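You operate a simulated robot arm through the tools that you are given. There is no shell and no other tool.

You run a simulated robot arm. Do the job below in one go: nothing can be reset, and whatever is moved stays where it is left.

Task
Put the grey ring in the white bag at the bag holder.
Fine: stand the bag in the holder, set the bag lever to LOCKED while you load it, then to FREE. Where these are worked on the way, their far stop is far enough and under half their travel is too little: bag lever.

Only the result counts: the job must be done as asked and must still hold three seconds after the hand-in. Knocking over, shifting, dropping, spilling or breaking anything else fails it.

Robot
A 6-joint arm with a two-finger parallel gripper, fixed in place. Base frame: the origin is on the floor under the middle of its stand, x ahead of it, y to its left, z up; the work surface is at about z = 0.74. Units: m, rad, N and s.
With the tool pointing down near the work surface it reaches from about 0.26 to 0.68 m from the base axis. Its first joint turns from -1.152 to 1.152 rad. Payload 2.9 kg.
The TCP is the grasp point between the finger pads, 0.03 m short of the fingertips. In the tool frame z runs along the fingers and y along their closing line. Largest opening 0.11 m; finger width 0.02, thickness 0.01; the body of the gripper, 0.048 by 0.112 m, starts 0.055 m behind the TCP.
Orientation is that of the tool frame in the base frame, as a unit quaternion [w, x, y, z]. With the fingers straight down and closing along the base's y, the tool's x points along the base's -x, its y along +y and its z along -z.

Tools
- The arm moves only by the tool apply_moves. Its argument "commands" is a list of rows, each an object (a shift or turn left out is 0, a gripper value left out holds the last) with "translation": the shift along the tool's x, y, z in units of 50 mm (1.0 is 50 mm), a list of three; "dr": the turn, a rotation vector about the tool's x, y, z in units of 5 degrees (1.0 is 5 degrees), a list of three. In form: [{"translation": [dx, dy, dz], "dr": [rx, ry, rz]}, ...]. A call has 1 to 20 rows; each row shifts and turns the commanded pose from where the row before left it, along the tool's axes as they then stand. "gripper" is the opening in per cent of the stroke, from 0 (shut) to 100 (fully open), set as the call begins (left out, the last holds). A call with a number of a shift or a turn outside -1 to 1 is refused whole. A row lasts 0.2 s, in which the tool goes at most 0.05 m and 0.15 rad; a call with a longer step from one row to the next is refused whole, and so is a gripper value outside its range. Where a pose cannot be reached the arm comes as near as it can. A force on the tool above 40 N (or 10 N above the force at the start of the call, whichever is more), or a blocked arm, ends the call early, and 0.2 s more pass. The fingers move at their own pace (about 0.108 m/s each) and stop on an object; they squeeze with about 28 N. The grip force told is the motor's: it shows also when the fingers shut on nothing. Time passes only in rows, and 0.2 s behind the last, so rows that do not move let the fingers close. The reply holds the time, the measured pose of the TCP, the force on the tool along the base axes, the opening and the grip force, in the units named above and with some noise, with the torque about the TCP (base axes, N m) and any sound that the robot's microphone picked up.
- Cameras (640 x 400 px; columns grow to the right, rows downward): "scene" is fixed at [0.0928, 0.4522, 1.3831]; the picture's right is [-0.62, -0.79, 0.00], its down [-0.52, 0.41, -0.75] and it looks along [0.59, -0.46, -0.66] (base axes); focal length 371 px, centre (320, 200). "wrist" rides on the gripper at [0.072, 0.017, -0.103] in the tool frame; the picture's right is [-0.23, 0.97, 0.00], its down [-0.76, -0.18, -0.62] and it looks along [-0.61, -0.14, 0.78] (tool axes); focal length 222 px, centre (320, 200). There is no depth. A picture from a camera that has moved, and an enlarged one, comes with that camera's place and axes in the base frame and with its lens. The place of the scene camera against the robot may be out by one fixed shift of up to 0.012 m in any direction.
- camera(camera): a new picture of that camera. The clock stands still meanwhile.
- enlarge(camera, box): a new picture of the part [left, top, right, bottom] of that camera's present view, enlarged. The clock stands still meanwhile.
- job_done(): hands the job in; it is judged then, once.

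Places have to be worked out from the pictures, the camera data and where the tool is seen. Open the gripper and draw the arm clear of the work before you hand the job in, unless the task says otherwise.

The tools are called after "Request:" by a JSON object that holds its "method" and its "body". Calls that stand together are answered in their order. apply_moves: Moves the arm, as the interface text tells. Its arguments: {"type":"object","properties":{"commands":{"type":"array","items":{"type":"object","properties":{"translation":{"type":"array","items":{"type":"number"}},"dr":{"type":"array","items":{"type":"number"}}}}},"gripper":{"type":"number"}},"required":["commands"]} The other tools are called the same way: camera (camera) takes a picture; enlarge (camera, box) takes an enlarged picture of a part of a camera's view; job_done () hands the job in.

At the start:

```text
time_s: 0.0
position: [0.4696, 0.0775, 1.0121]
ee_rot: [0.0, 0.0, 1.0, 0.0]
wrist_force: [0.1, 0.4, -0.7]
torque: [0.02, 0.01, 0.02]
opening: 0.11
grip_force: 0.0
```

scene: 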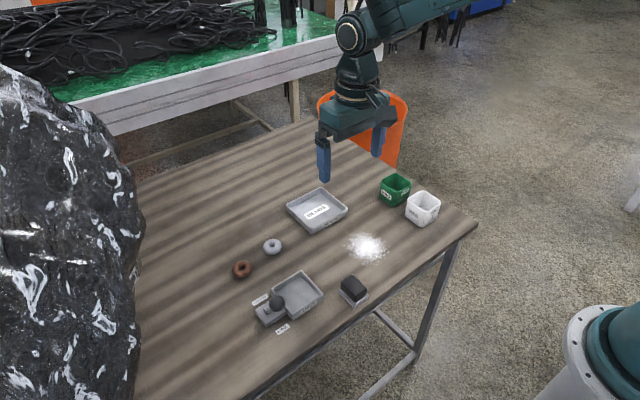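
wrist: 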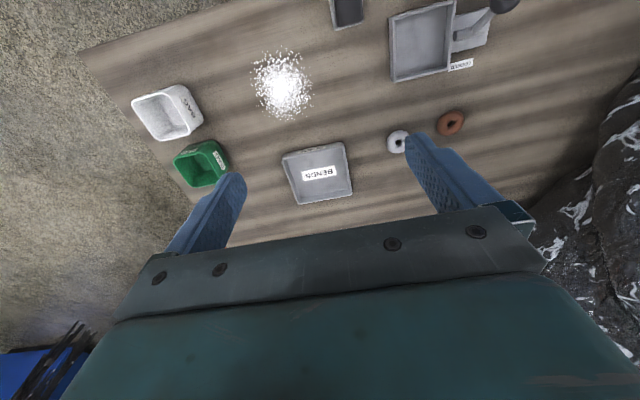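

I see a white and a green bag, a grey ring, a brown ring, a tray labelled BENDS, a holder with a lever, and a black object. I'll enlarge the views to read labels and details first.

Request:
{"method": "enlarge", "body": {"camera": "scene", "box": [220, 250, 380, 350]}}

Request:
{"method": "enlarge", "body": {"camera": "scene", "box": [340, 150, 480, 238]}}

Request:
{"method": "enlarge", "body": {"camera": "wrist", "box": [320, 0, 540, 137]}}

Request:
{"method": "enlarge", "body": {"camera": "wrist", "box": [100, 60, 280, 172]}}

```text
4.00 times, centred on (300, 300) of scene
camera zoom: at [0.0928, 0.4522, 1.3831], right [-0.62, -0.79, 0.0], down [-0.52, 0.41, -0.75], along [0.59, -0.46, -0.66], focal length 1483 px, centre (400, -200)
```

zoom: 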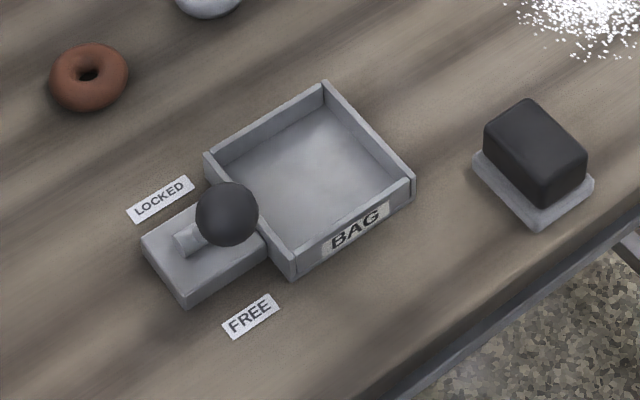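

```text
4.55 times, centred on (410, 194) of scene
camera zoom: at [0.0928, 0.4522, 1.3831], right [-0.62, -0.79, 0.0], down [-0.52, 0.41, -0.75], along [0.59, -0.46, -0.66], focal length 1685 px, centre (-89, 227)
```

zoom: 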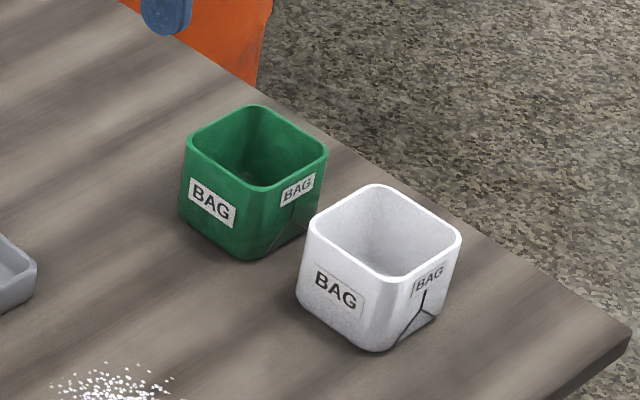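

```text
2.91 times, centred on (430, 68) of wrist
camera zoom: at [0.3992, 0.0934, 1.1151], right [0.23, 0.97, 0.0], down [0.76, -0.18, 0.62], along [0.61, -0.14, -0.78], focal length 646 px, centre (0, 582)
```

zoom: 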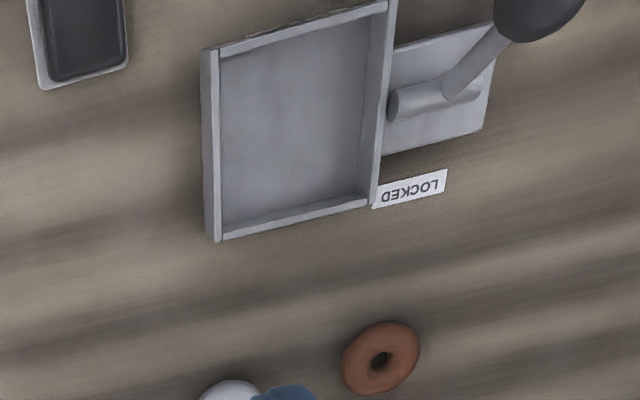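

```text
3.56 times, centred on (190, 116) of wrist
camera zoom: at [0.3992, 0.0934, 1.1151], right [0.23, 0.97, 0.0], down [0.76, -0.18, 0.62], along [0.61, -0.14, -0.78], focal length 790 px, centre (782, 499)
```

zoom: 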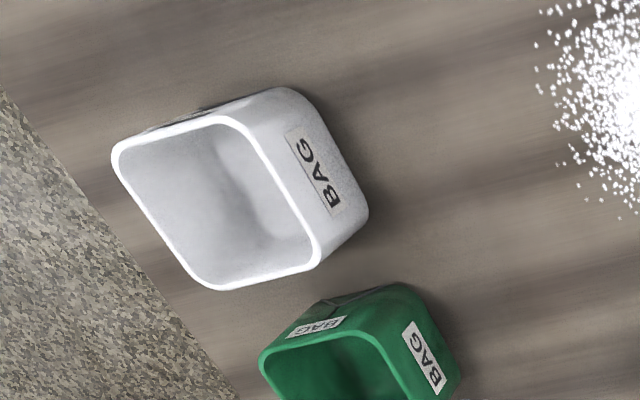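

The bag holder is the small square tray labelled BAG near (0.46, 0.22), and its lever at about y = 0.29 leans toward −x (FREE). The white bag is near (0.455, −0.148). I'll move the wrist camera closer to the white bag to measure its pose, staying above everything.

Request:
{"method": "apply_moves", "body": {"commands": [{"translation": [0.3, -0.69, 0.367]}, {"translation": [0.3, -0.69, 0.367]}, {"translation": [0.3, -0.69, 0.367]}, {"translation": [0.3, -0.69, 0.367]}, {"translation": [0.3, -0.69, 0.367]}, {"translation": [0.3, -0.69, 0.367]}, {"translation": [0, 0, 0]}], "gripper": 100}}

Request:
{"method": "camera", "body": {"camera": "wrist"}}

Request:
{"method": "camera", "body": {"camera": "scene"}}

```text
time_s: 1.6
position: [0.3794, -0.1332, 0.8993]
ee_rot: [0.0, -0.001, 1.0, 0.0]
wrist_force: [-0.6, -0.7, -0.3]
torque: [0.0, -0.03, -0.01]
opening: 0.1102
grip_force: 0.0
```

```text
taken
camera wrist: at [0.3089, -0.1163, 1.0037], right [0.23, 0.97, 0.0], down [0.76, -0.18, 0.62], along [0.61, -0.14, -0.78], focal length 222 px, centre (320, 200)
```

wrist: 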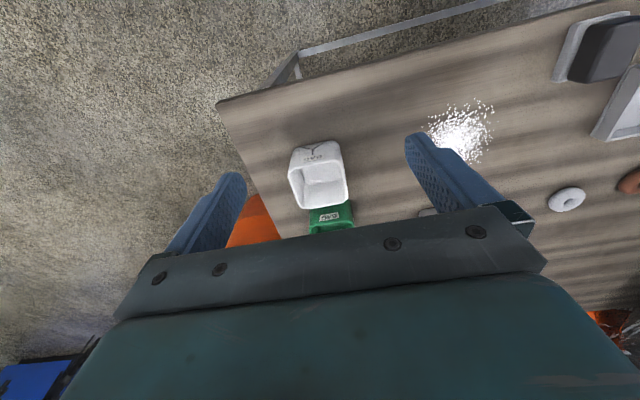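

```text
taken
```

scene: 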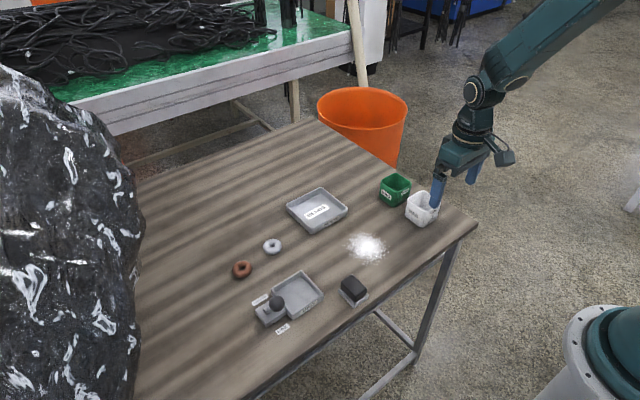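

The bag lies between the open fingers in the view. I'll enlarge it to measure rim, base and orientation.

Request:
{"method": "enlarge", "body": {"camera": "wrist", "box": [264, 125, 376, 195]}}

Request:
{"method": "enlarge", "body": {"camera": "wrist", "box": [260, 170, 380, 245]}}

```text
5.71 times, centred on (320, 160) of wrist
camera zoom: at [0.3089, -0.1163, 1.0037], right [0.23, 0.97, 0.0], down [0.76, -0.18, 0.62], along [0.61, -0.14, -0.78], focal length 1269 px, centre (320, 429)
```

zoom: 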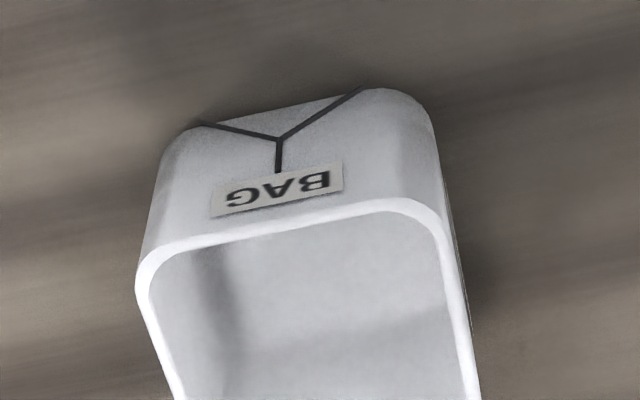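

```text
5.33 times, centred on (320, 208) of wrist
camera zoom: at [0.3089, -0.1163, 1.0037], right [0.23, 0.97, 0.0], down [0.76, -0.18, 0.62], along [0.61, -0.14, -0.78], focal length 1185 px, centre (320, 160)
```

zoom: 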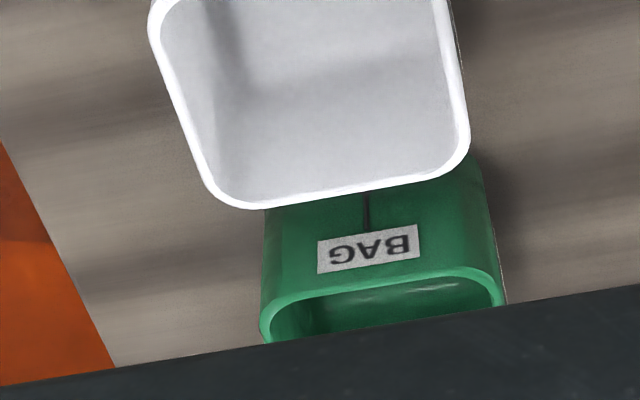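

The white bag is about 0.06 m square, aligned with the base axes, centred near (0.453, −0.151), with its rim at z ≈ 0.794. Before picking it up I'll look at the holder and lever from close by.

Request:
{"method": "apply_moves", "body": {"commands": [{"translation": [0.065, 0.9, 0]}, {"translation": [0.065, 0.9, 0]}, {"translation": [0.065, 0.9, 0]}, {"translation": [0.065, 0.9, 0]}, {"translation": [0.065, 0.9, 0]}, {"translation": [0.065, 0.9, 0]}, {"translation": [0.065, 0.9, 0]}, {"translation": [0.065, 0.9, 0]}, {"translation": [0.065, 0.9, 0]}, {"translation": [0, 0, 0]}]}}

Request:
{"method": "camera", "body": {"camera": "wrist"}}

Request:
{"method": "enlarge", "body": {"camera": "wrist", "box": [240, 110, 400, 210]}}

```text
time_s: 3.8
position: [0.3492, 0.2768, 0.9004]
ee_rot: [0.0, -0.001, 1.0, 0.0]
wrist_force: [-0.1, -0.7, 0.2]
torque: [-0.02, -0.01, 0.02]
opening: 0.1097
grip_force: 0.2
```

```text
taken
camera wrist: at [0.2781, 0.2937, 1.0032], right [0.23, 0.97, 0.0], down [0.76, -0.18, 0.62], along [0.61, -0.14, -0.78], focal length 222 px, centre (320, 200)
```

wrist: 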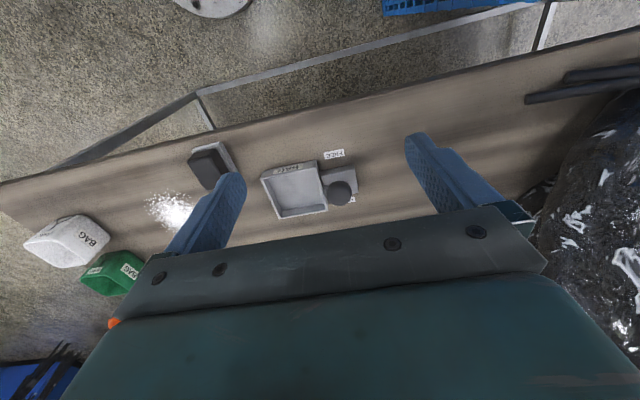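

```text
4.00 times, centred on (320, 160) of wrist
camera zoom: at [0.2781, 0.2937, 1.0032], right [0.23, 0.97, 0.0], down [0.76, -0.18, 0.62], along [0.61, -0.14, -0.78], focal length 888 px, centre (320, 360)
```

zoom: 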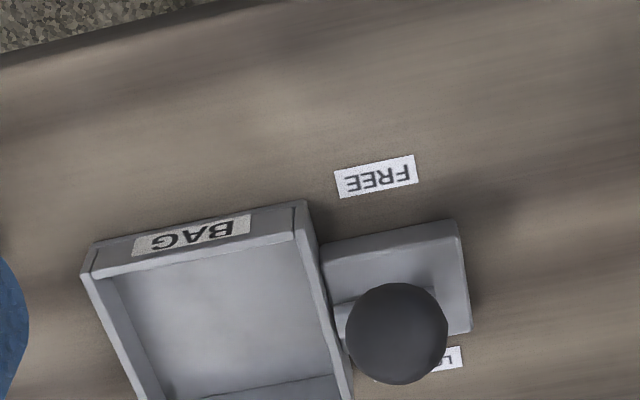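

The knob triangulates to about (0.424, 0.281, 0.812), leaning to the FREE side, pivot near x ≈ 0.455. I'll enlarge the holder for its exact edges.

Request:
{"method": "enlarge", "body": {"camera": "wrist", "box": [256, 152, 368, 222]}}

Request:
{"method": "enlarge", "body": {"camera": "scene", "box": [245, 262, 333, 317]}}

```text
5.71 times, centred on (312, 187) of wrist
camera zoom: at [0.2781, 0.2937, 1.0032], right [0.23, 0.97, 0.0], down [0.76, -0.18, 0.62], along [0.61, -0.14, -0.78], focal length 1269 px, centre (366, 274)
```

zoom: 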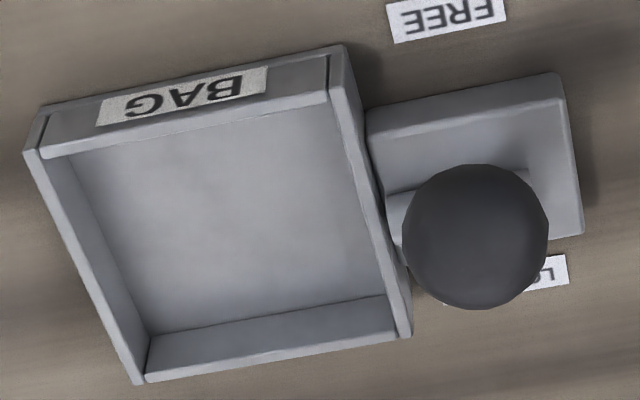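

```text
7.27 times, centred on (289, 290) of scene
camera zoom: at [0.0927, 0.4523, 1.3831], right [-0.62, -0.79, 0.0], down [-0.52, 0.41, -0.75], along [0.59, -0.46, -0.66], focal length 2697 px, centre (546, -451)
```

zoom: 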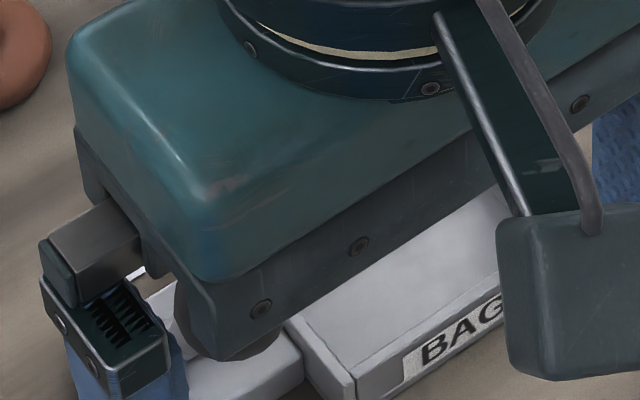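

The holder is about 0.0735 m square outside, axis-aligned, centred near (0.453, 0.219) with its rim at z ≈ 0.761, so the bag has only a few mm of clearance. I'll take two null moves to gauge the pose noise, then move above the white bag.

Request:
{"method": "apply_moves", "body": {"commands": [{"translation": [0, 0, 0]}]}}

Request:
{"method": "apply_moves", "body": {"commands": [{"translation": [0, 0, 0]}]}}

Request:
{"method": "apply_moves", "body": {"commands": [{"translation": [-0.2076, -0.8566, 0]}, {"translation": [-0.2076, -0.8566, 0]}, {"translation": [-0.2076, -0.8566, 0]}, {"translation": [-0.2076, -0.8566, 0]}, {"translation": [-0.2076, -0.8566, 0]}, {"translation": [-0.2076, -0.8566, 0]}, {"translation": [-0.2076, -0.8566, 0]}, {"translation": [-0.2076, -0.8566, 0]}, {"translation": [-0.2076, -0.8566, 0]}, {"translation": [-0.2076, -0.8566, 0]}, {"translation": [0, 0, 0]}]}}

Request:
{"method": "apply_moves", "body": {"commands": [{"translation": [0, 0, 0]}]}}

Request:
{"method": "camera", "body": {"camera": "wrist"}}

Request:
{"method": "camera", "body": {"camera": "scene"}}

```text
time_s: 4.2
position: [0.3496, 0.2776, 0.9006]
ee_rot: [-0.001, -0.001, 1.0, 0.0]
wrist_force: [0.0, -0.4, 1.2]
torque: [0.04, 0.0, -0.03]
opening: 0.1102
grip_force: 0.1
```

```text
time_s: 4.6
position: [0.349, 0.2768, 0.8997]
ee_rot: [0.0, 0.0, 1.0, 0.0]
wrist_force: [0.1, -0.4, 0.7]
torque: [0.02, -0.01, -0.01]
opening: 0.1099
grip_force: 0.0
```

```text
time_s: 7.0
position: [0.4559, -0.1522, 0.9027]
ee_rot: [-0.001, 0.0, 1.0, 0.0]
wrist_force: [0.3, -0.3, -0.2]
torque: [-0.01, -0.01, 0.0]
opening: 0.1102
grip_force: 0.0
```

```text
time_s: 7.4
position: [0.4556, -0.1512, 0.9032]
ee_rot: [-0.001, -0.001, 1.0, 0.0]
wrist_force: [1.1, -1.1, 0.8]
torque: [-0.01, 0.02, 0.02]
opening: 0.1099
grip_force: 0.1
```

```text
taken
camera wrist: at [0.3845, -0.1353, 1.0056], right [0.23, 0.97, 0.0], down [0.76, -0.18, 0.62], along [0.61, -0.14, -0.78], focal length 222 px, centre (320, 200)
```

wrist: 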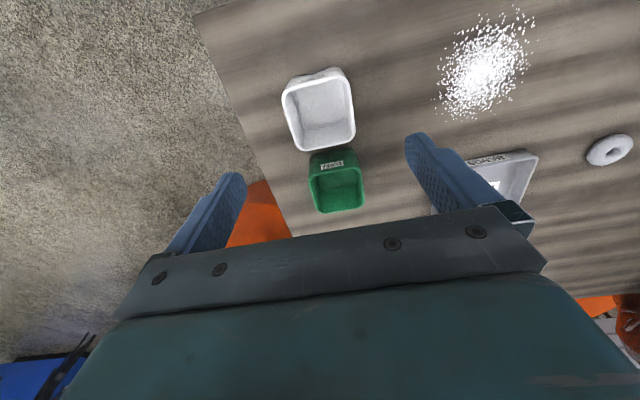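

```text
taken
```

scene: 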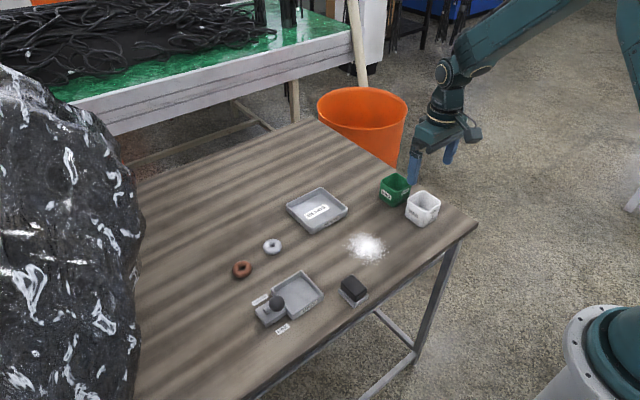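

Pose noise is about half a millimetre. I'll re-measure the bag from this second viewpoint before descending.

Request:
{"method": "enlarge", "body": {"camera": "wrist", "box": [264, 60, 376, 130]}}

Request:
{"method": "enlarge", "body": {"camera": "wrist", "box": [264, 100, 376, 170]}}

```text
5.71 times, centred on (320, 95) of wrist
camera zoom: at [0.3845, -0.1353, 1.0056], right [0.23, 0.97, 0.0], down [0.76, -0.18, 0.62], along [0.61, -0.14, -0.78], focal length 1269 px, centre (320, 800)
```

zoom: 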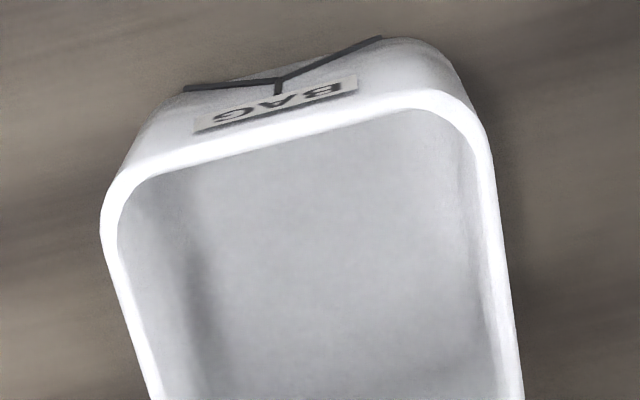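

```text
5.71 times, centred on (320, 135) of wrist
camera zoom: at [0.3845, -0.1353, 1.0056], right [0.23, 0.97, 0.0], down [0.76, -0.18, 0.62], along [0.61, -0.14, -0.78], focal length 1269 px, centre (320, 571)
```

zoom: 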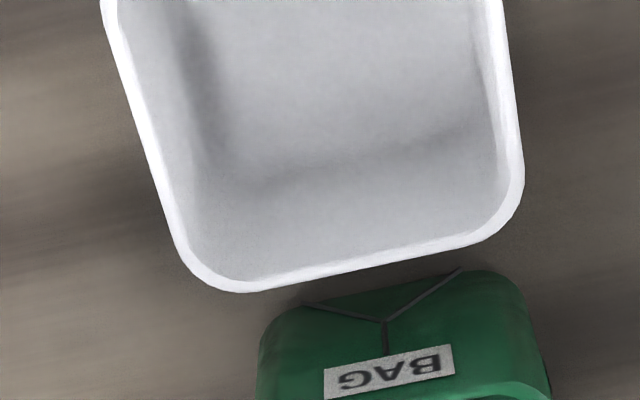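

The bag's centre is confirmed at (0.453, −0.151), with the green bag starting at x ≈ 0.515, clear of the fingers. I'll descend straight around it along ±y.

Request:
{"method": "apply_moves", "body": {"commands": [{"translation": [0.054, 0.01, 0]}, {"translation": [0, 0, 0.6]}, {"translation": [0, 0, 0.6]}, {"translation": [0, 0, 0.5]}, {"translation": [0, 0, 0]}]}}

```text
time_s: 8.6
position: [0.4525, -0.1519, 0.816]
ee_rot: [0.0, 0.0, 1.0, 0.0]
wrist_force: [-0.7, -0.8, -0.3]
torque: [0.03, -0.02, 0.0]
opening: 0.11
grip_force: 0.1
```

The TCP is at (0.4525, −0.152, 0.816), centred on the bag. I'll go down another 20 mm and close on it.

Request:
{"method": "apply_moves", "body": {"commands": [{"translation": [-0.01, 0.015, 0.2]}, {"translation": [0, 0, 0.2]}, {"translation": [0, 0, 0]}]}}

Request:
{"method": "apply_moves", "body": {"commands": [{"translation": [0, 0, 0]}, {"translation": [0, 0, 0]}, {"translation": [0, 0, 0]}, {"translation": [0, 0, 0]}, {"translation": [0, 0, 0]}], "gripper": 45}}

Request:
{"method": "camera", "body": {"camera": "wrist"}}

```text
time_s: 9.4
position: [0.4533, -0.1515, 0.7959]
ee_rot: [0.0, 0.0, 1.0, 0.0]
wrist_force: [0.1, -0.4, -0.6]
torque: [0.0, 0.01, 0.01]
opening: 0.1097
grip_force: 0.0
```

```text
time_s: 10.6
position: [0.4533, -0.1503, 0.797]
ee_rot: [0.0, 0.0, 1.0, 0.0]
wrist_force: [-0.2, 0.2, 0.6]
torque: [0.01, 0.03, -0.02]
opening: 0.0608
grip_force: 28.0
```

```text
taken
camera wrist: at [0.3828, -0.1356, 0.8995], right [0.23, 0.97, 0.0], down [0.76, -0.18, 0.62], along [0.61, -0.14, -0.78], focal length 222 px, centre (320, 200)
```

wrist: 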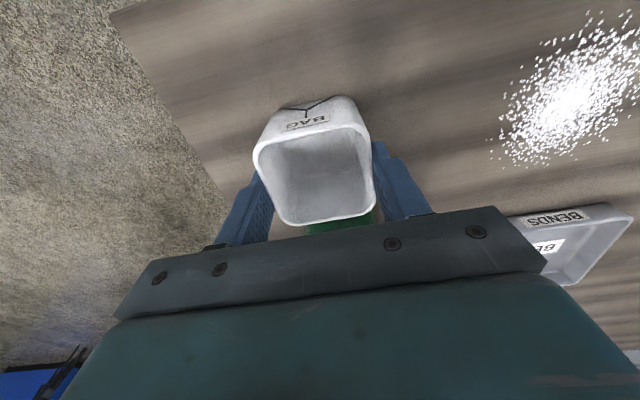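

The bag is held (opening 0.061, 28 N). I'll lift it straight up clear of everything.

Request:
{"method": "apply_moves", "body": {"commands": [{"translation": [0, 0, -0.3]}, {"translation": [0, 0, -0.6]}, {"translation": [0, 0, -0.6]}, {"translation": [0, 0, -0.6]}, {"translation": [0, 0, -0.3]}, {"translation": [0, 0, 0]}]}}

Request:
{"method": "camera", "body": {"camera": "scene"}}

```text
time_s: 12.0
position: [0.454, -0.1519, 0.9149]
ee_rot: [0.0, 0.0, 1.0, 0.0]
wrist_force: [-0.3, -0.5, -0.3]
torque: [-0.03, 0.02, 0.0]
opening: 0.0497
grip_force: 0.1
```

```text
taken
```

scene: 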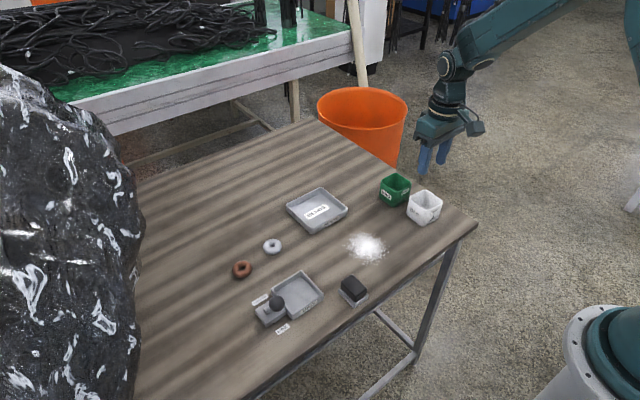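

The fingers closed to 0.0497 with no force – the bag slipped out and still stands near its place. I'll look closely at how it lies and at its walls.

Request:
{"method": "enlarge", "body": {"camera": "scene", "box": [370, 160, 466, 220]}}

Request:
{"method": "camera", "body": {"camera": "wrist"}}

Request:
{"method": "enlarge", "body": {"camera": "wrist", "box": [256, 60, 384, 140]}}

```text
6.67 times, centred on (418, 190) of scene
camera zoom: at [0.0928, 0.4522, 1.3831], right [-0.62, -0.79, 0.0], down [-0.52, 0.41, -0.75], along [0.59, -0.46, -0.66], focal length 2472 px, centre (-333, 267)
```

zoom: 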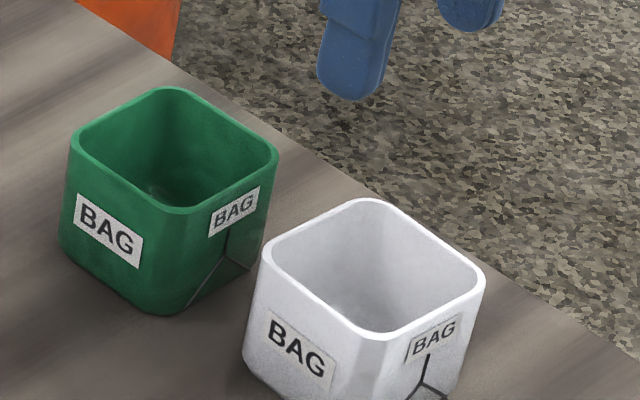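

```text
taken
camera wrist: at [0.3838, -0.1349, 1.0198], right [0.23, 0.97, 0.0], down [0.76, -0.18, 0.62], along [0.61, -0.14, -0.78], focal length 222 px, centre (320, 200)
```

wrist: 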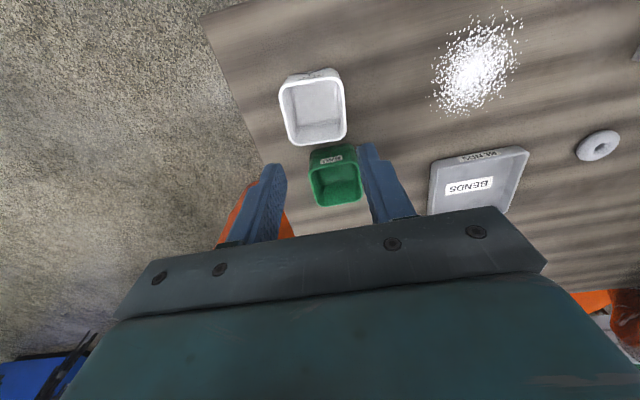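

```text
5.00 times, centred on (320, 100) of wrist
camera zoom: at [0.3838, -0.1349, 1.0198], right [0.23, 0.97, 0.0], down [0.76, -0.18, 0.62], along [0.61, -0.14, -0.78], focal length 1111 px, centre (320, 700)
```

zoom: 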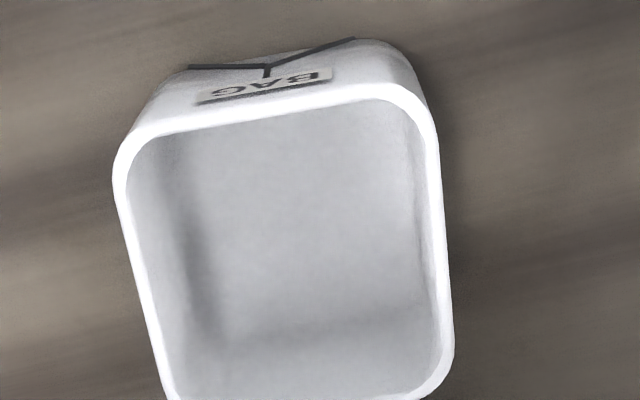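

The bag slipped and settled about 6 mm toward −y, near (0.454, −0.158), still upright. I'll open, re-centre on it, grip a little lower with a full-close command, and lift in tiny steps while watching the force.

Request:
{"method": "apply_moves", "body": {"commands": [{"translation": [0, -0.11, 0]}, {"translation": [0, 0, 0]}, {"translation": [0, 0, 0.6]}, {"translation": [0, 0, 0.6]}, {"translation": [0, 0, 0.6]}, {"translation": [0, 0, 0]}], "gripper": 100}}

Request:
{"method": "camera", "body": {"camera": "wrist"}}

Request:
{"method": "enlarge", "body": {"camera": "wrist", "box": [232, 70, 408, 180]}}

```text
time_s: 13.4
position: [0.4531, -0.156, 0.8259]
ee_rot: [0.001, 0.0, 1.0, 0.0]
wrist_force: [-0.2, -0.5, -0.3]
torque: [0.01, 0.04, 0.03]
opening: 0.1099
grip_force: 0.0
```

```text
taken
camera wrist: at [0.3821, -0.1401, 0.9292], right [0.23, 0.97, 0.0], down [0.76, -0.18, 0.62], along [0.61, -0.14, -0.78], focal length 222 px, centre (320, 200)
```

wrist: 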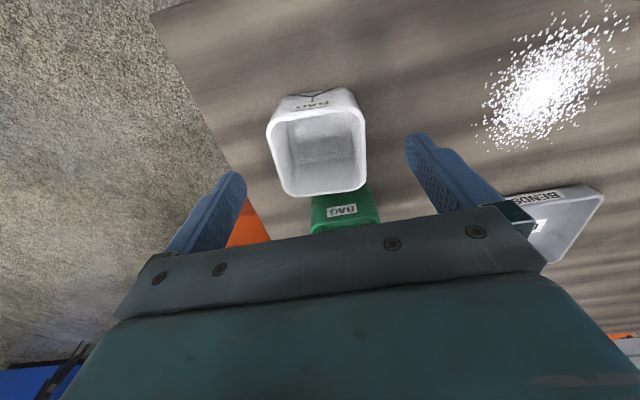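

```text
3.64 times, centred on (320, 125) of wrist
camera zoom: at [0.3821, -0.1401, 0.9292], right [0.23, 0.97, 0.0], down [0.76, -0.18, 0.62], along [0.61, -0.14, -0.78], focal length 808 px, centre (320, 473)
```

zoom: 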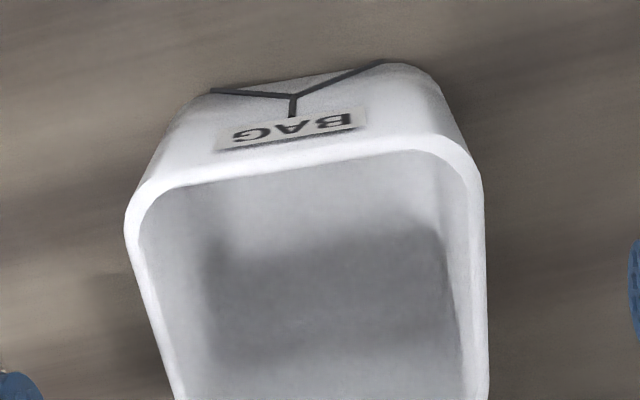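

The bag is centred at about (0.454, −0.157). I'll go down to TCP z ≈ 0.790 and close fully on it.

Request:
{"method": "apply_moves", "body": {"commands": [{"translation": [-0.02, -0.02, 0.24]}, {"translation": [0, 0, 0.24]}, {"translation": [0, 0, 0.24]}, {"translation": [0, 0, 0]}]}}

Request:
{"method": "apply_moves", "body": {"commands": [{"translation": [0, 0, 0]}, {"translation": [0, 0, 0]}, {"translation": [0, 0, 0]}, {"translation": [0, 0, 0]}, {"translation": [0, 0, 0]}], "gripper": 0}}

Request:
{"method": "apply_moves", "body": {"commands": [{"translation": [0, 0, -0.05]}, {"translation": [0, 0, -0.05]}, {"translation": [0, 0, 0]}]}}

Request:
{"method": "camera", "body": {"camera": "wrist"}}

```text
time_s: 14.4
position: [0.4541, -0.1572, 0.7905]
ee_rot: [-0.001, 0.001, 1.0, 0.0]
wrist_force: [-0.1, 0.2, 0.4]
torque: [0.02, 0.02, -0.01]
opening: 0.11
grip_force: 0.0
```

```text
time_s: 15.6
position: [0.4527, -0.1574, 0.7908]
ee_rot: [0.0, 0.0, 1.0, 0.0]
wrist_force: [0.7, -0.3, 0.5]
torque: [0.01, 0.0, 0.04]
opening: 0.061
grip_force: 28.3
```

```text
time_s: 16.4
position: [0.4541, -0.1577, 0.7949]
ee_rot: [0.0, 0.0, 1.0, 0.0]
wrist_force: [0.1, -0.6, -0.4]
torque: [-0.03, 0.02, 0.02]
opening: 0.0608
grip_force: 28.1
```

```text
taken
camera wrist: at [0.3832, -0.1414, 0.8986], right [0.23, 0.97, 0.0], down [0.76, -0.18, 0.62], along [0.61, -0.14, -0.78], focal length 222 px, centre (320, 200)
```

wrist: 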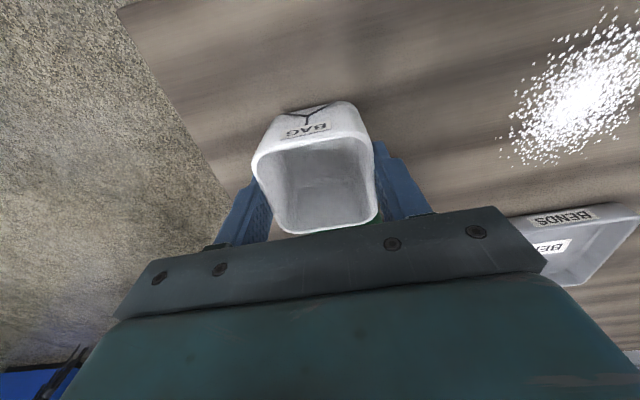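

The grip still reads 28 N at 0.061 after 5 mm of lift. I'll check whether the bag is rising with the fingers, then lift another 10 mm slowly.

Request:
{"method": "enlarge", "body": {"camera": "wrist", "box": [232, 80, 408, 190]}}

Request:
{"method": "apply_moves", "body": {"commands": [{"translation": [0, 0, -0.05]}, {"translation": [0, 0, -0.05]}, {"translation": [0, 0, -0.05]}, {"translation": [0, 0, -0.05]}, {"translation": [0, 0, 0]}]}}

Request:
{"method": "enlarge", "body": {"camera": "wrist", "box": [232, 80, 408, 190]}}

Request:
{"method": "enlarge", "body": {"camera": "scene", "box": [370, 150, 482, 220]}}

```text
3.64 times, centred on (320, 135) of wrist
camera zoom: at [0.3832, -0.1414, 0.8986], right [0.23, 0.97, 0.0], down [0.76, -0.18, 0.62], along [0.61, -0.14, -0.78], focal length 808 px, centre (320, 436)
```

zoom: 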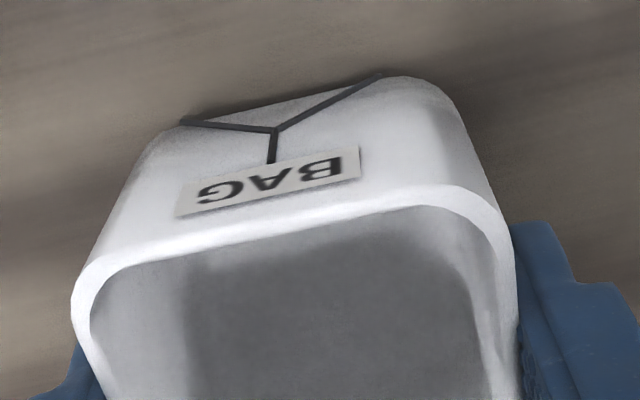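

```text
time_s: 17.6
position: [0.4553, -0.1592, 0.8051]
ee_rot: [0.0, 0.001, 1.0, 0.001]
wrist_force: [0.4, 0.2, 0.1]
torque: [0.0, 0.01, -0.02]
opening: 0.0611
grip_force: 28.3
```

```text
3.64 times, centred on (320, 135) of wrist
camera zoom: at [0.3837, -0.1423, 0.9087], right [0.23, 0.97, 0.0], down [0.76, -0.18, 0.62], along [0.61, -0.14, -0.78], focal length 808 px, centre (320, 436)
```

zoom: 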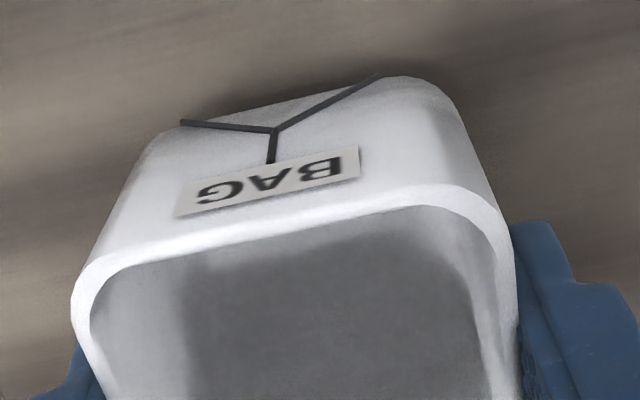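

```text
5.71 times, centred on (426, 185) of scene
camera zoom: at [0.0928, 0.4522, 1.3831], right [-0.62, -0.79, 0.0], down [-0.52, 0.41, -0.75], along [0.59, -0.46, -0.66], focal length 2119 px, centre (-286, 286)
```

zoom: 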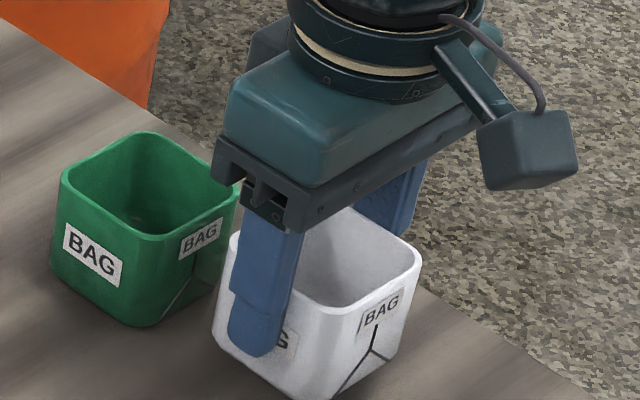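

The picture is unchanged relative to the gripper, so the bag is rising with it this time. I'll keep lifting gently to about z = 0.91.

Request:
{"method": "apply_moves", "body": {"commands": [{"translation": [0, 0, -0.1]}, {"translation": [0, 0, -0.15]}, {"translation": [0, 0, -0.2]}, {"translation": [0, 0, -0.2]}, {"translation": [0, 0, -0.2]}, {"translation": [0, 0, -0.2]}, {"translation": [0, 0, -0.2]}, {"translation": [0, 0, -0.2]}, {"translation": [0, 0, -0.2]}, {"translation": [0, 0, -0.2]}, {"translation": [0, 0, -0.15]}, {"translation": [0, 0, -0.1]}, {"translation": [0, 0, 0]}]}}

Request:
{"method": "enlarge", "body": {"camera": "wrist", "box": [232, 80, 408, 190]}}

```text
time_s: 20.4
position: [0.4543, -0.1575, 0.9098]
ee_rot: [0.0, 0.0, 1.0, -0.001]
wrist_force: [0.0, -0.3, 0.1]
torque: [0.03, 0.04, 0.0]
opening: 0.0611
grip_force: 27.8
```

```text
3.64 times, centred on (320, 135) of wrist
camera zoom: at [0.3835, -0.1412, 1.0131], right [0.23, 0.97, 0.0], down [0.76, -0.18, 0.62], along [0.61, -0.14, -0.78], focal length 808 px, centre (320, 436)
```

zoom: 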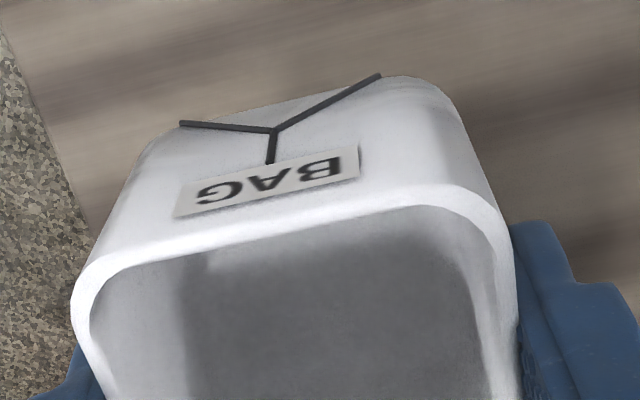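

The bag holds steady. I'll carry it along +y to above the holder with gentle ramps.

Request:
{"method": "apply_moves", "body": {"commands": [{"translation": [0.018, 0.1, 0]}, {"translation": [0, 0.2, 0]}, {"translation": [0, 0.3, 0]}, {"translation": [0, 0.366, 0]}, {"translation": [0, 0.366, 0]}, {"translation": [0, 0.366, 0]}, {"translation": [0, 0.366, 0]}, {"translation": [0, 0.366, 0]}, {"translation": [0, 0.366, 0]}, {"translation": [0, 0.366, 0]}, {"translation": [0, 0.3, 0]}, {"translation": [0, 0.2, 0]}, {"translation": [0, 0.1, 0]}, {"translation": [0, 0, 0]}]}}

Request:
{"method": "apply_moves", "body": {"commands": [{"translation": [0.018, 0.1, 0]}, {"translation": [0, 0.2, 0]}, {"translation": [0, 0.3, 0]}, {"translation": [0, 0.366, 0]}, {"translation": [0, 0.366, 0]}, {"translation": [0, 0.366, 0]}, {"translation": [0, 0.366, 0]}, {"translation": [0, 0.366, 0]}, {"translation": [0, 0.366, 0]}, {"translation": [0, 0.366, 0]}, {"translation": [0, 0.3, 0]}, {"translation": [0, 0.2, 0]}, {"translation": [0, 0.1, 0]}, {"translation": [0, 0, 0]}]}}

Request:
{"method": "camera", "body": {"camera": "wrist"}}

Request:
{"method": "camera", "body": {"camera": "scene"}}

```text
time_s: 23.4
position: [0.4539, 0.0302, 0.9109]
ee_rot: [0.0, -0.001, 1.0, 0.001]
wrist_force: [0.3, 0.3, 0.0]
torque: [0.02, -0.03, 0.01]
opening: 0.0611
grip_force: 28.0
```

```text
time_s: 26.4
position: [0.4526, 0.2181, 0.9111]
ee_rot: [0.0, -0.001, 1.0, 0.001]
wrist_force: [-0.2, 0.9, 0.1]
torque: [0.04, -0.01, -0.03]
opening: 0.0609
grip_force: 27.6
```

```text
taken
camera wrist: at [0.3819, 0.2343, 1.014], right [0.23, 0.97, 0.0], down [0.76, -0.18, 0.62], along [0.61, -0.14, -0.78], focal length 222 px, centre (320, 200)
```

wrist: 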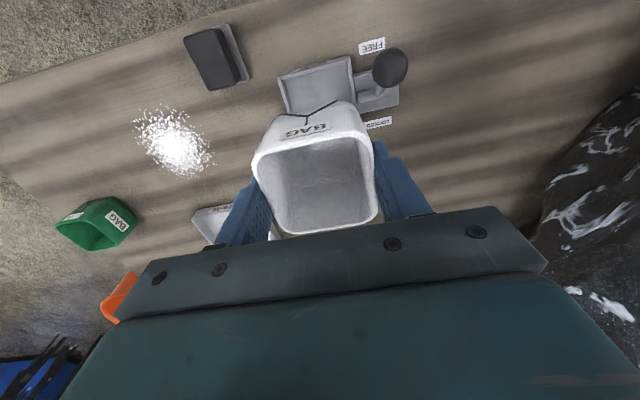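

```text
taken
```

scene: 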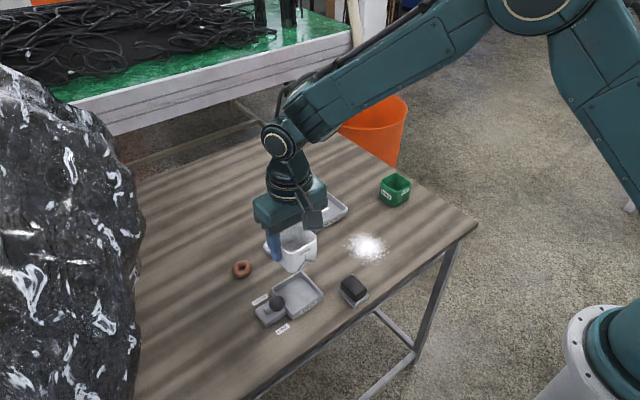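

I'm above the holder with the bag. I'll enlarge to verify bag-in-gripper offset, the holder edges and the knob from here.

Request:
{"method": "enlarge", "body": {"camera": "wrist", "box": [256, 40, 416, 140]}}

Request:
{"method": "enlarge", "body": {"camera": "wrist", "box": [240, 140, 400, 240]}}

```text
4.00 times, centred on (336, 90) of wrist
camera zoom: at [0.3819, 0.2343, 1.014], right [0.23, 0.97, 0.0], down [0.76, -0.18, 0.62], along [0.61, -0.14, -0.78], focal length 888 px, centre (256, 640)
```

zoom: 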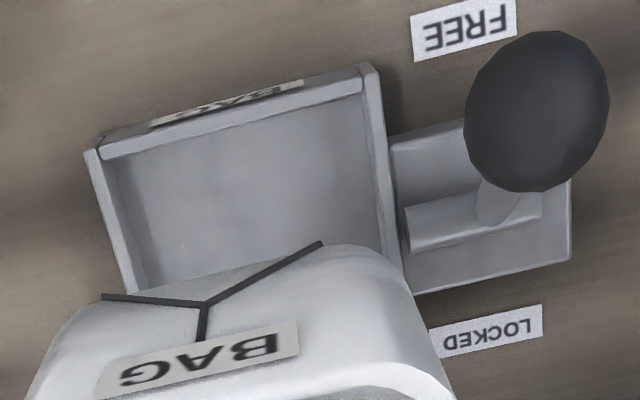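

```text
4.00 times, centred on (320, 190) of wrist
camera zoom: at [0.3819, 0.2343, 1.014], right [0.23, 0.97, 0.0], down [0.76, -0.18, 0.62], along [0.61, -0.14, -0.78], focal length 888 px, centre (320, 240)
```

zoom: 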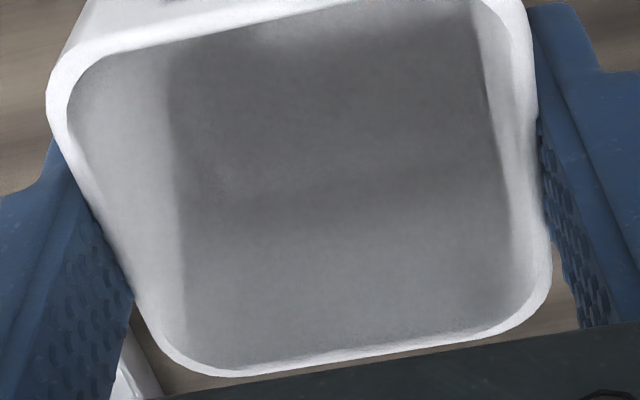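

Bag and holder centres agree within about a millimetre (holder centre ≈ (0.453, 0.219), inner width ≈ 0.067). I'll descend until the bag's base is just above the holder rim and check again.

Request:
{"method": "apply_moves", "body": {"commands": [{"translation": [0, 0.014, 0.1]}, {"translation": [0, 0, 0.2]}, {"translation": [0, 0, 0.2]}, {"translation": [0, 0, 0.2]}, {"translation": [0, 0, 0.2]}, {"translation": [0, 0, 0.2]}, {"translation": [0, 0, 0.2]}, {"translation": [0, 0, 0.2]}, {"translation": [0, 0, 0.15]}, {"translation": [0, 0, 0.1]}, {"translation": [0, 0, 0]}]}}

Request:
{"method": "enlarge", "body": {"camera": "wrist", "box": [232, 60, 408, 170]}}

Request:
{"method": "enlarge", "body": {"camera": "scene", "box": [240, 240, 352, 310]}}

```text
time_s: 28.8
position: [0.452, 0.2195, 0.8222]
ee_rot: [0.0, 0.0, 1.0, -0.001]
wrist_force: [-0.4, 0.4, -0.9]
torque: [0.01, -0.01, 0.01]
opening: 0.0609
grip_force: 27.9
```

```text
3.64 times, centred on (320, 115) of wrist
camera zoom: at [0.3811, 0.2353, 0.9257], right [0.23, 0.97, 0.0], down [0.76, -0.18, 0.62], along [0.61, -0.14, -0.78], focal length 808 px, centre (320, 509)
```

zoom: 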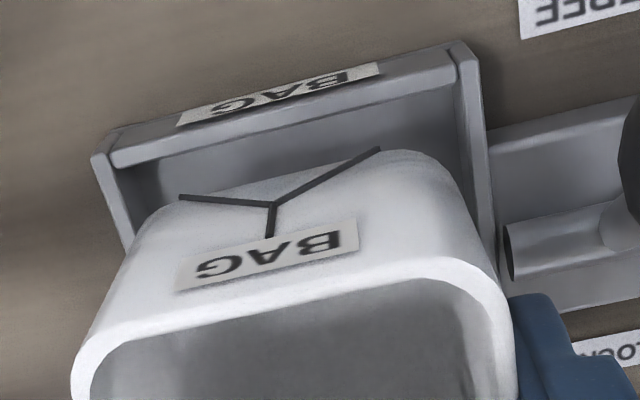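

```text
5.71 times, centred on (296, 275) of scene
camera zoom: at [0.0928, 0.4522, 1.3831], right [-0.62, -0.79, 0.0], down [-0.52, 0.41, -0.75], along [0.59, -0.46, -0.66], focal length 2119 px, centre (457, -229)
```

zoom: 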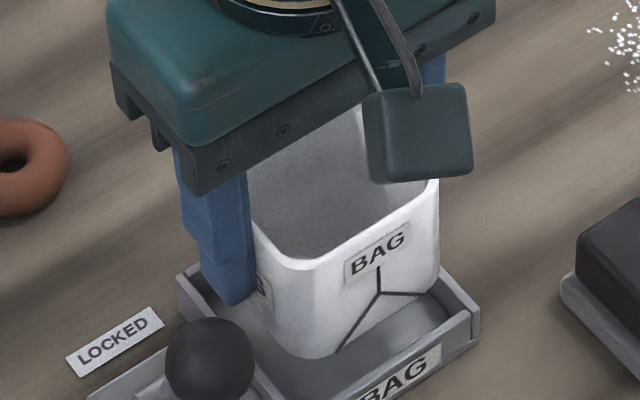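

Alignment looks good: the bag's base sits within the holder opening. I'll lower it slowly into the holder, to about z = 0.797.

Request:
{"method": "apply_moves", "body": {"commands": [{"translation": [-0.01, -0.01, 0.1]}, {"translation": [0, 0, 0.1]}, {"translation": [0, 0, 0.1]}, {"translation": [0, 0, 0.1]}, {"translation": [0, 0, 0.1]}, {"translation": [0, 0, 0]}]}}

Request:
{"method": "enlarge", "body": {"camera": "wrist", "box": [232, 70, 440, 200]}}

Request:
{"method": "enlarge", "body": {"camera": "scene", "box": [240, 250, 352, 320]}}

```text
time_s: 30.2
position: [0.4529, 0.2192, 0.7979]
ee_rot: [0.0, -0.001, 1.0, 0.0]
wrist_force: [0.4, -0.9, -0.2]
torque: [-0.02, 0.03, 0.01]
opening: 0.0608
grip_force: 27.9
```

```text
3.08 times, centred on (336, 135) of wrist
camera zoom: at [0.3823, 0.2351, 0.9013], right [0.23, 0.97, 0.0], down [0.76, -0.18, 0.62], along [0.61, -0.14, -0.78], focal length 684 px, centre (271, 400)
```

zoom: 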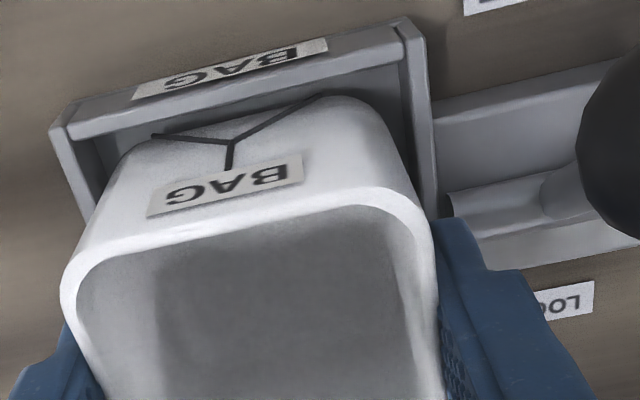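

```text
5.71 times, centred on (296, 285) of scene
camera zoom: at [0.0928, 0.4522, 1.3831], right [-0.62, -0.79, 0.0], down [-0.52, 0.41, -0.75], along [0.59, -0.46, -0.66], focal length 2119 px, centre (457, -286)
```

zoom: 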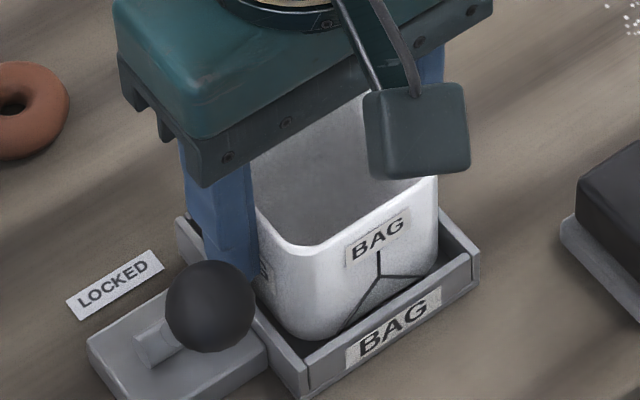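

No contact force yet and the bag is inside the walls. I'll lower in 1.5–2 mm steps watching for the floor, keeping the fingertips just above the holder rim.

Request:
{"method": "apply_moves", "body": {"commands": [{"translation": [0, 0, 0.035]}, {"translation": [0, 0, 0]}]}}

Request:
{"method": "enlarge", "body": {"camera": "scene", "box": [260, 264, 324, 304]}}

```text
time_s: 30.8
position: [0.4529, 0.2199, 0.796]
ee_rot: [0.0, 0.001, 1.0, 0.0]
wrist_force: [0.1, 0.1, 0.0]
torque: [-0.02, -0.02, -0.02]
opening: 0.0609
grip_force: 27.5
```

```text
10.00 times, centred on (292, 284) of scene
camera zoom: at [0.0928, 0.4522, 1.3831], right [-0.62, -0.79, 0.0], down [-0.52, 0.41, -0.75], along [0.59, -0.46, -0.66], focal length 3708 px, centre (600, -640)
```

zoom: 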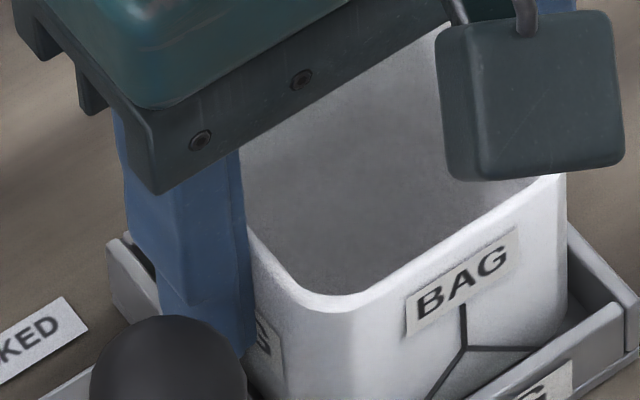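

Still free. One more small step, then I'll check the force before opening slightly.

Request:
{"method": "apply_moves", "body": {"commands": [{"translation": [0, 0, 0.03]}, {"translation": [0, 0, 0]}]}}

```text
time_s: 31.4
position: [0.453, 0.2178, 0.794]
ee_rot: [0.001, 0.0, 1.0, 0.0]
wrist_force: [0.5, -0.7, -0.5]
torque: [0.02, 0.04, -0.02]
opening: 0.061
grip_force: 28.3
```

The base should be within about a millimetre of the holder floor. I'll open only a few millimetres so the fingers stay off the lever hub, then rise gently.

Request:
{"method": "apply_moves", "body": {"commands": [{"translation": [0, 0, 0]}, {"translation": [0, 0, 0]}], "gripper": 61}}

Request:
{"method": "apply_moves", "body": {"commands": [{"translation": [0, 0, -0.05]}, {"translation": [0, 0, -0.1]}, {"translation": [0, 0, 0]}]}}

Request:
{"method": "enlarge", "body": {"camera": "scene", "box": [240, 250, 352, 320]}}

Request:
{"method": "enlarge", "body": {"camera": "wrist", "box": [232, 70, 440, 200]}}

```text
time_s: 32.0
position: [0.4538, 0.2183, 0.7947]
ee_rot: [0.0, 0.0, 1.0, 0.0]
wrist_force: [0.0, -0.2, -0.1]
torque: [0.0, 0.02, -0.03]
opening: 0.0672
grip_force: 0.0
```

```text
time_s: 32.8
position: [0.4518, 0.219, 0.802]
ee_rot: [0.0, 0.0, 1.0, 0.0]
wrist_force: [0.2, -0.1, -0.1]
torque: [0.02, -0.03, 0.0]
opening: 0.0671
grip_force: 0.0
```

```text
5.71 times, centred on (296, 285) of scene
camera zoom: at [0.0928, 0.4522, 1.3831], right [-0.62, -0.79, 0.0], down [-0.52, 0.41, -0.75], along [0.59, -0.46, -0.66], focal length 2119 px, centre (457, -286)
```

zoom: 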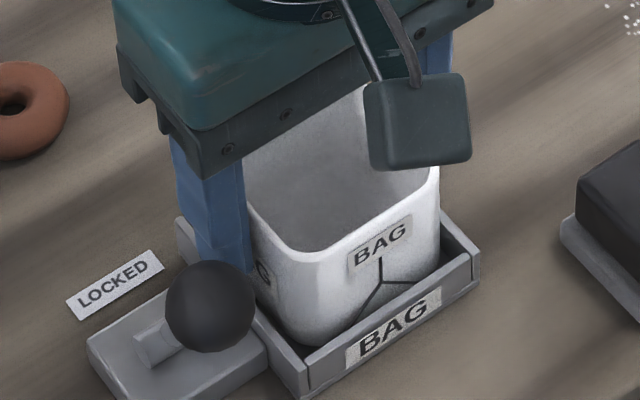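

```text
3.08 times, centred on (336, 135) of wrist
camera zoom: at [0.382, 0.235, 0.9055], right [0.23, 0.97, 0.0], down [0.76, -0.18, 0.62], along [0.61, -0.14, -0.78], focal length 684 px, centre (271, 400)
```

zoom: 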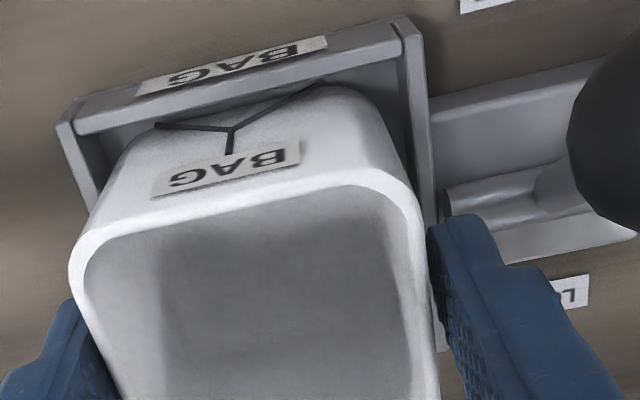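

The bag stands in the holder and the fingers are free of it. I'll rise straight up clear of the knob.

Request:
{"method": "apply_moves", "body": {"commands": [{"translation": [0, 0, -0.3]}, {"translation": [0, 0, -0.5]}, {"translation": [0, 0, -0.6]}, {"translation": [0, 0, -0.6]}, {"translation": [0, 0, -0.2]}, {"translation": [0, 0, 0]}]}}

Request:
{"method": "camera", "body": {"camera": "wrist"}}

Request:
{"method": "enlarge", "body": {"camera": "wrist", "box": [256, 40, 416, 140]}}

Request:
{"method": "enlarge", "body": {"camera": "scene", "box": [240, 250, 352, 320]}}

```text
time_s: 34.2
position: [0.4518, 0.2164, 0.9122]
ee_rot: [-0.001, 0.0, 1.0, 0.001]
wrist_force: [-0.9, -0.5, 0.5]
torque: [0.01, 0.01, -0.01]
opening: 0.0672
grip_force: 0.0
```

```text
taken
camera wrist: at [0.3819, 0.2337, 1.0163], right [0.23, 0.97, 0.0], down [0.76, -0.18, 0.62], along [0.61, -0.14, -0.78], focal length 222 px, centre (320, 200)
```

wrist: 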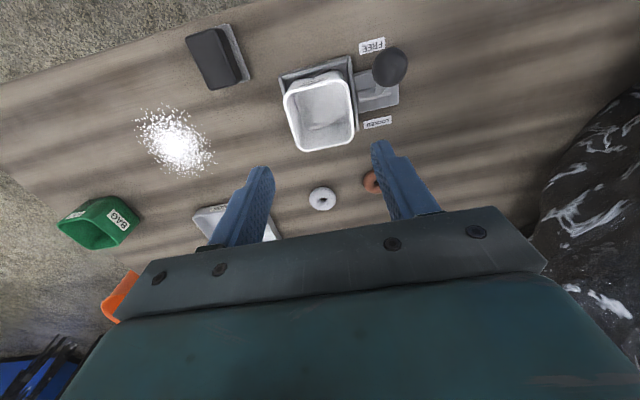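

```text
4.00 times, centred on (336, 90) of wrist
camera zoom: at [0.3819, 0.2337, 1.0163], right [0.23, 0.97, 0.0], down [0.76, -0.18, 0.62], along [0.61, -0.14, -0.78], focal length 888 px, centre (256, 640)
```

zoom: 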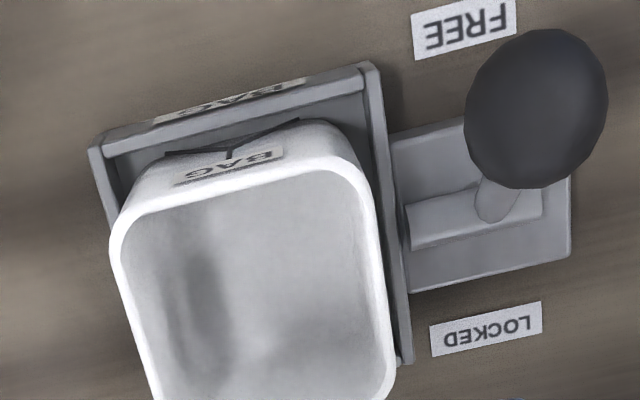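

```text
5.71 times, centred on (296, 285) of scene
camera zoom: at [0.0928, 0.4522, 1.3831], right [-0.62, -0.79, 0.0], down [-0.52, 0.41, -0.75], along [0.59, -0.46, -0.66], focal length 2119 px, centre (457, -286)
```

zoom: 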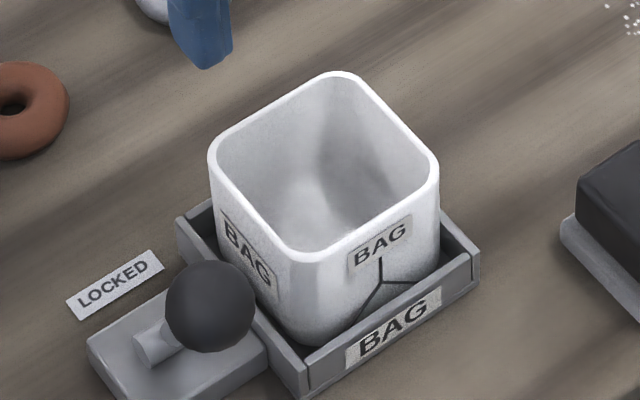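

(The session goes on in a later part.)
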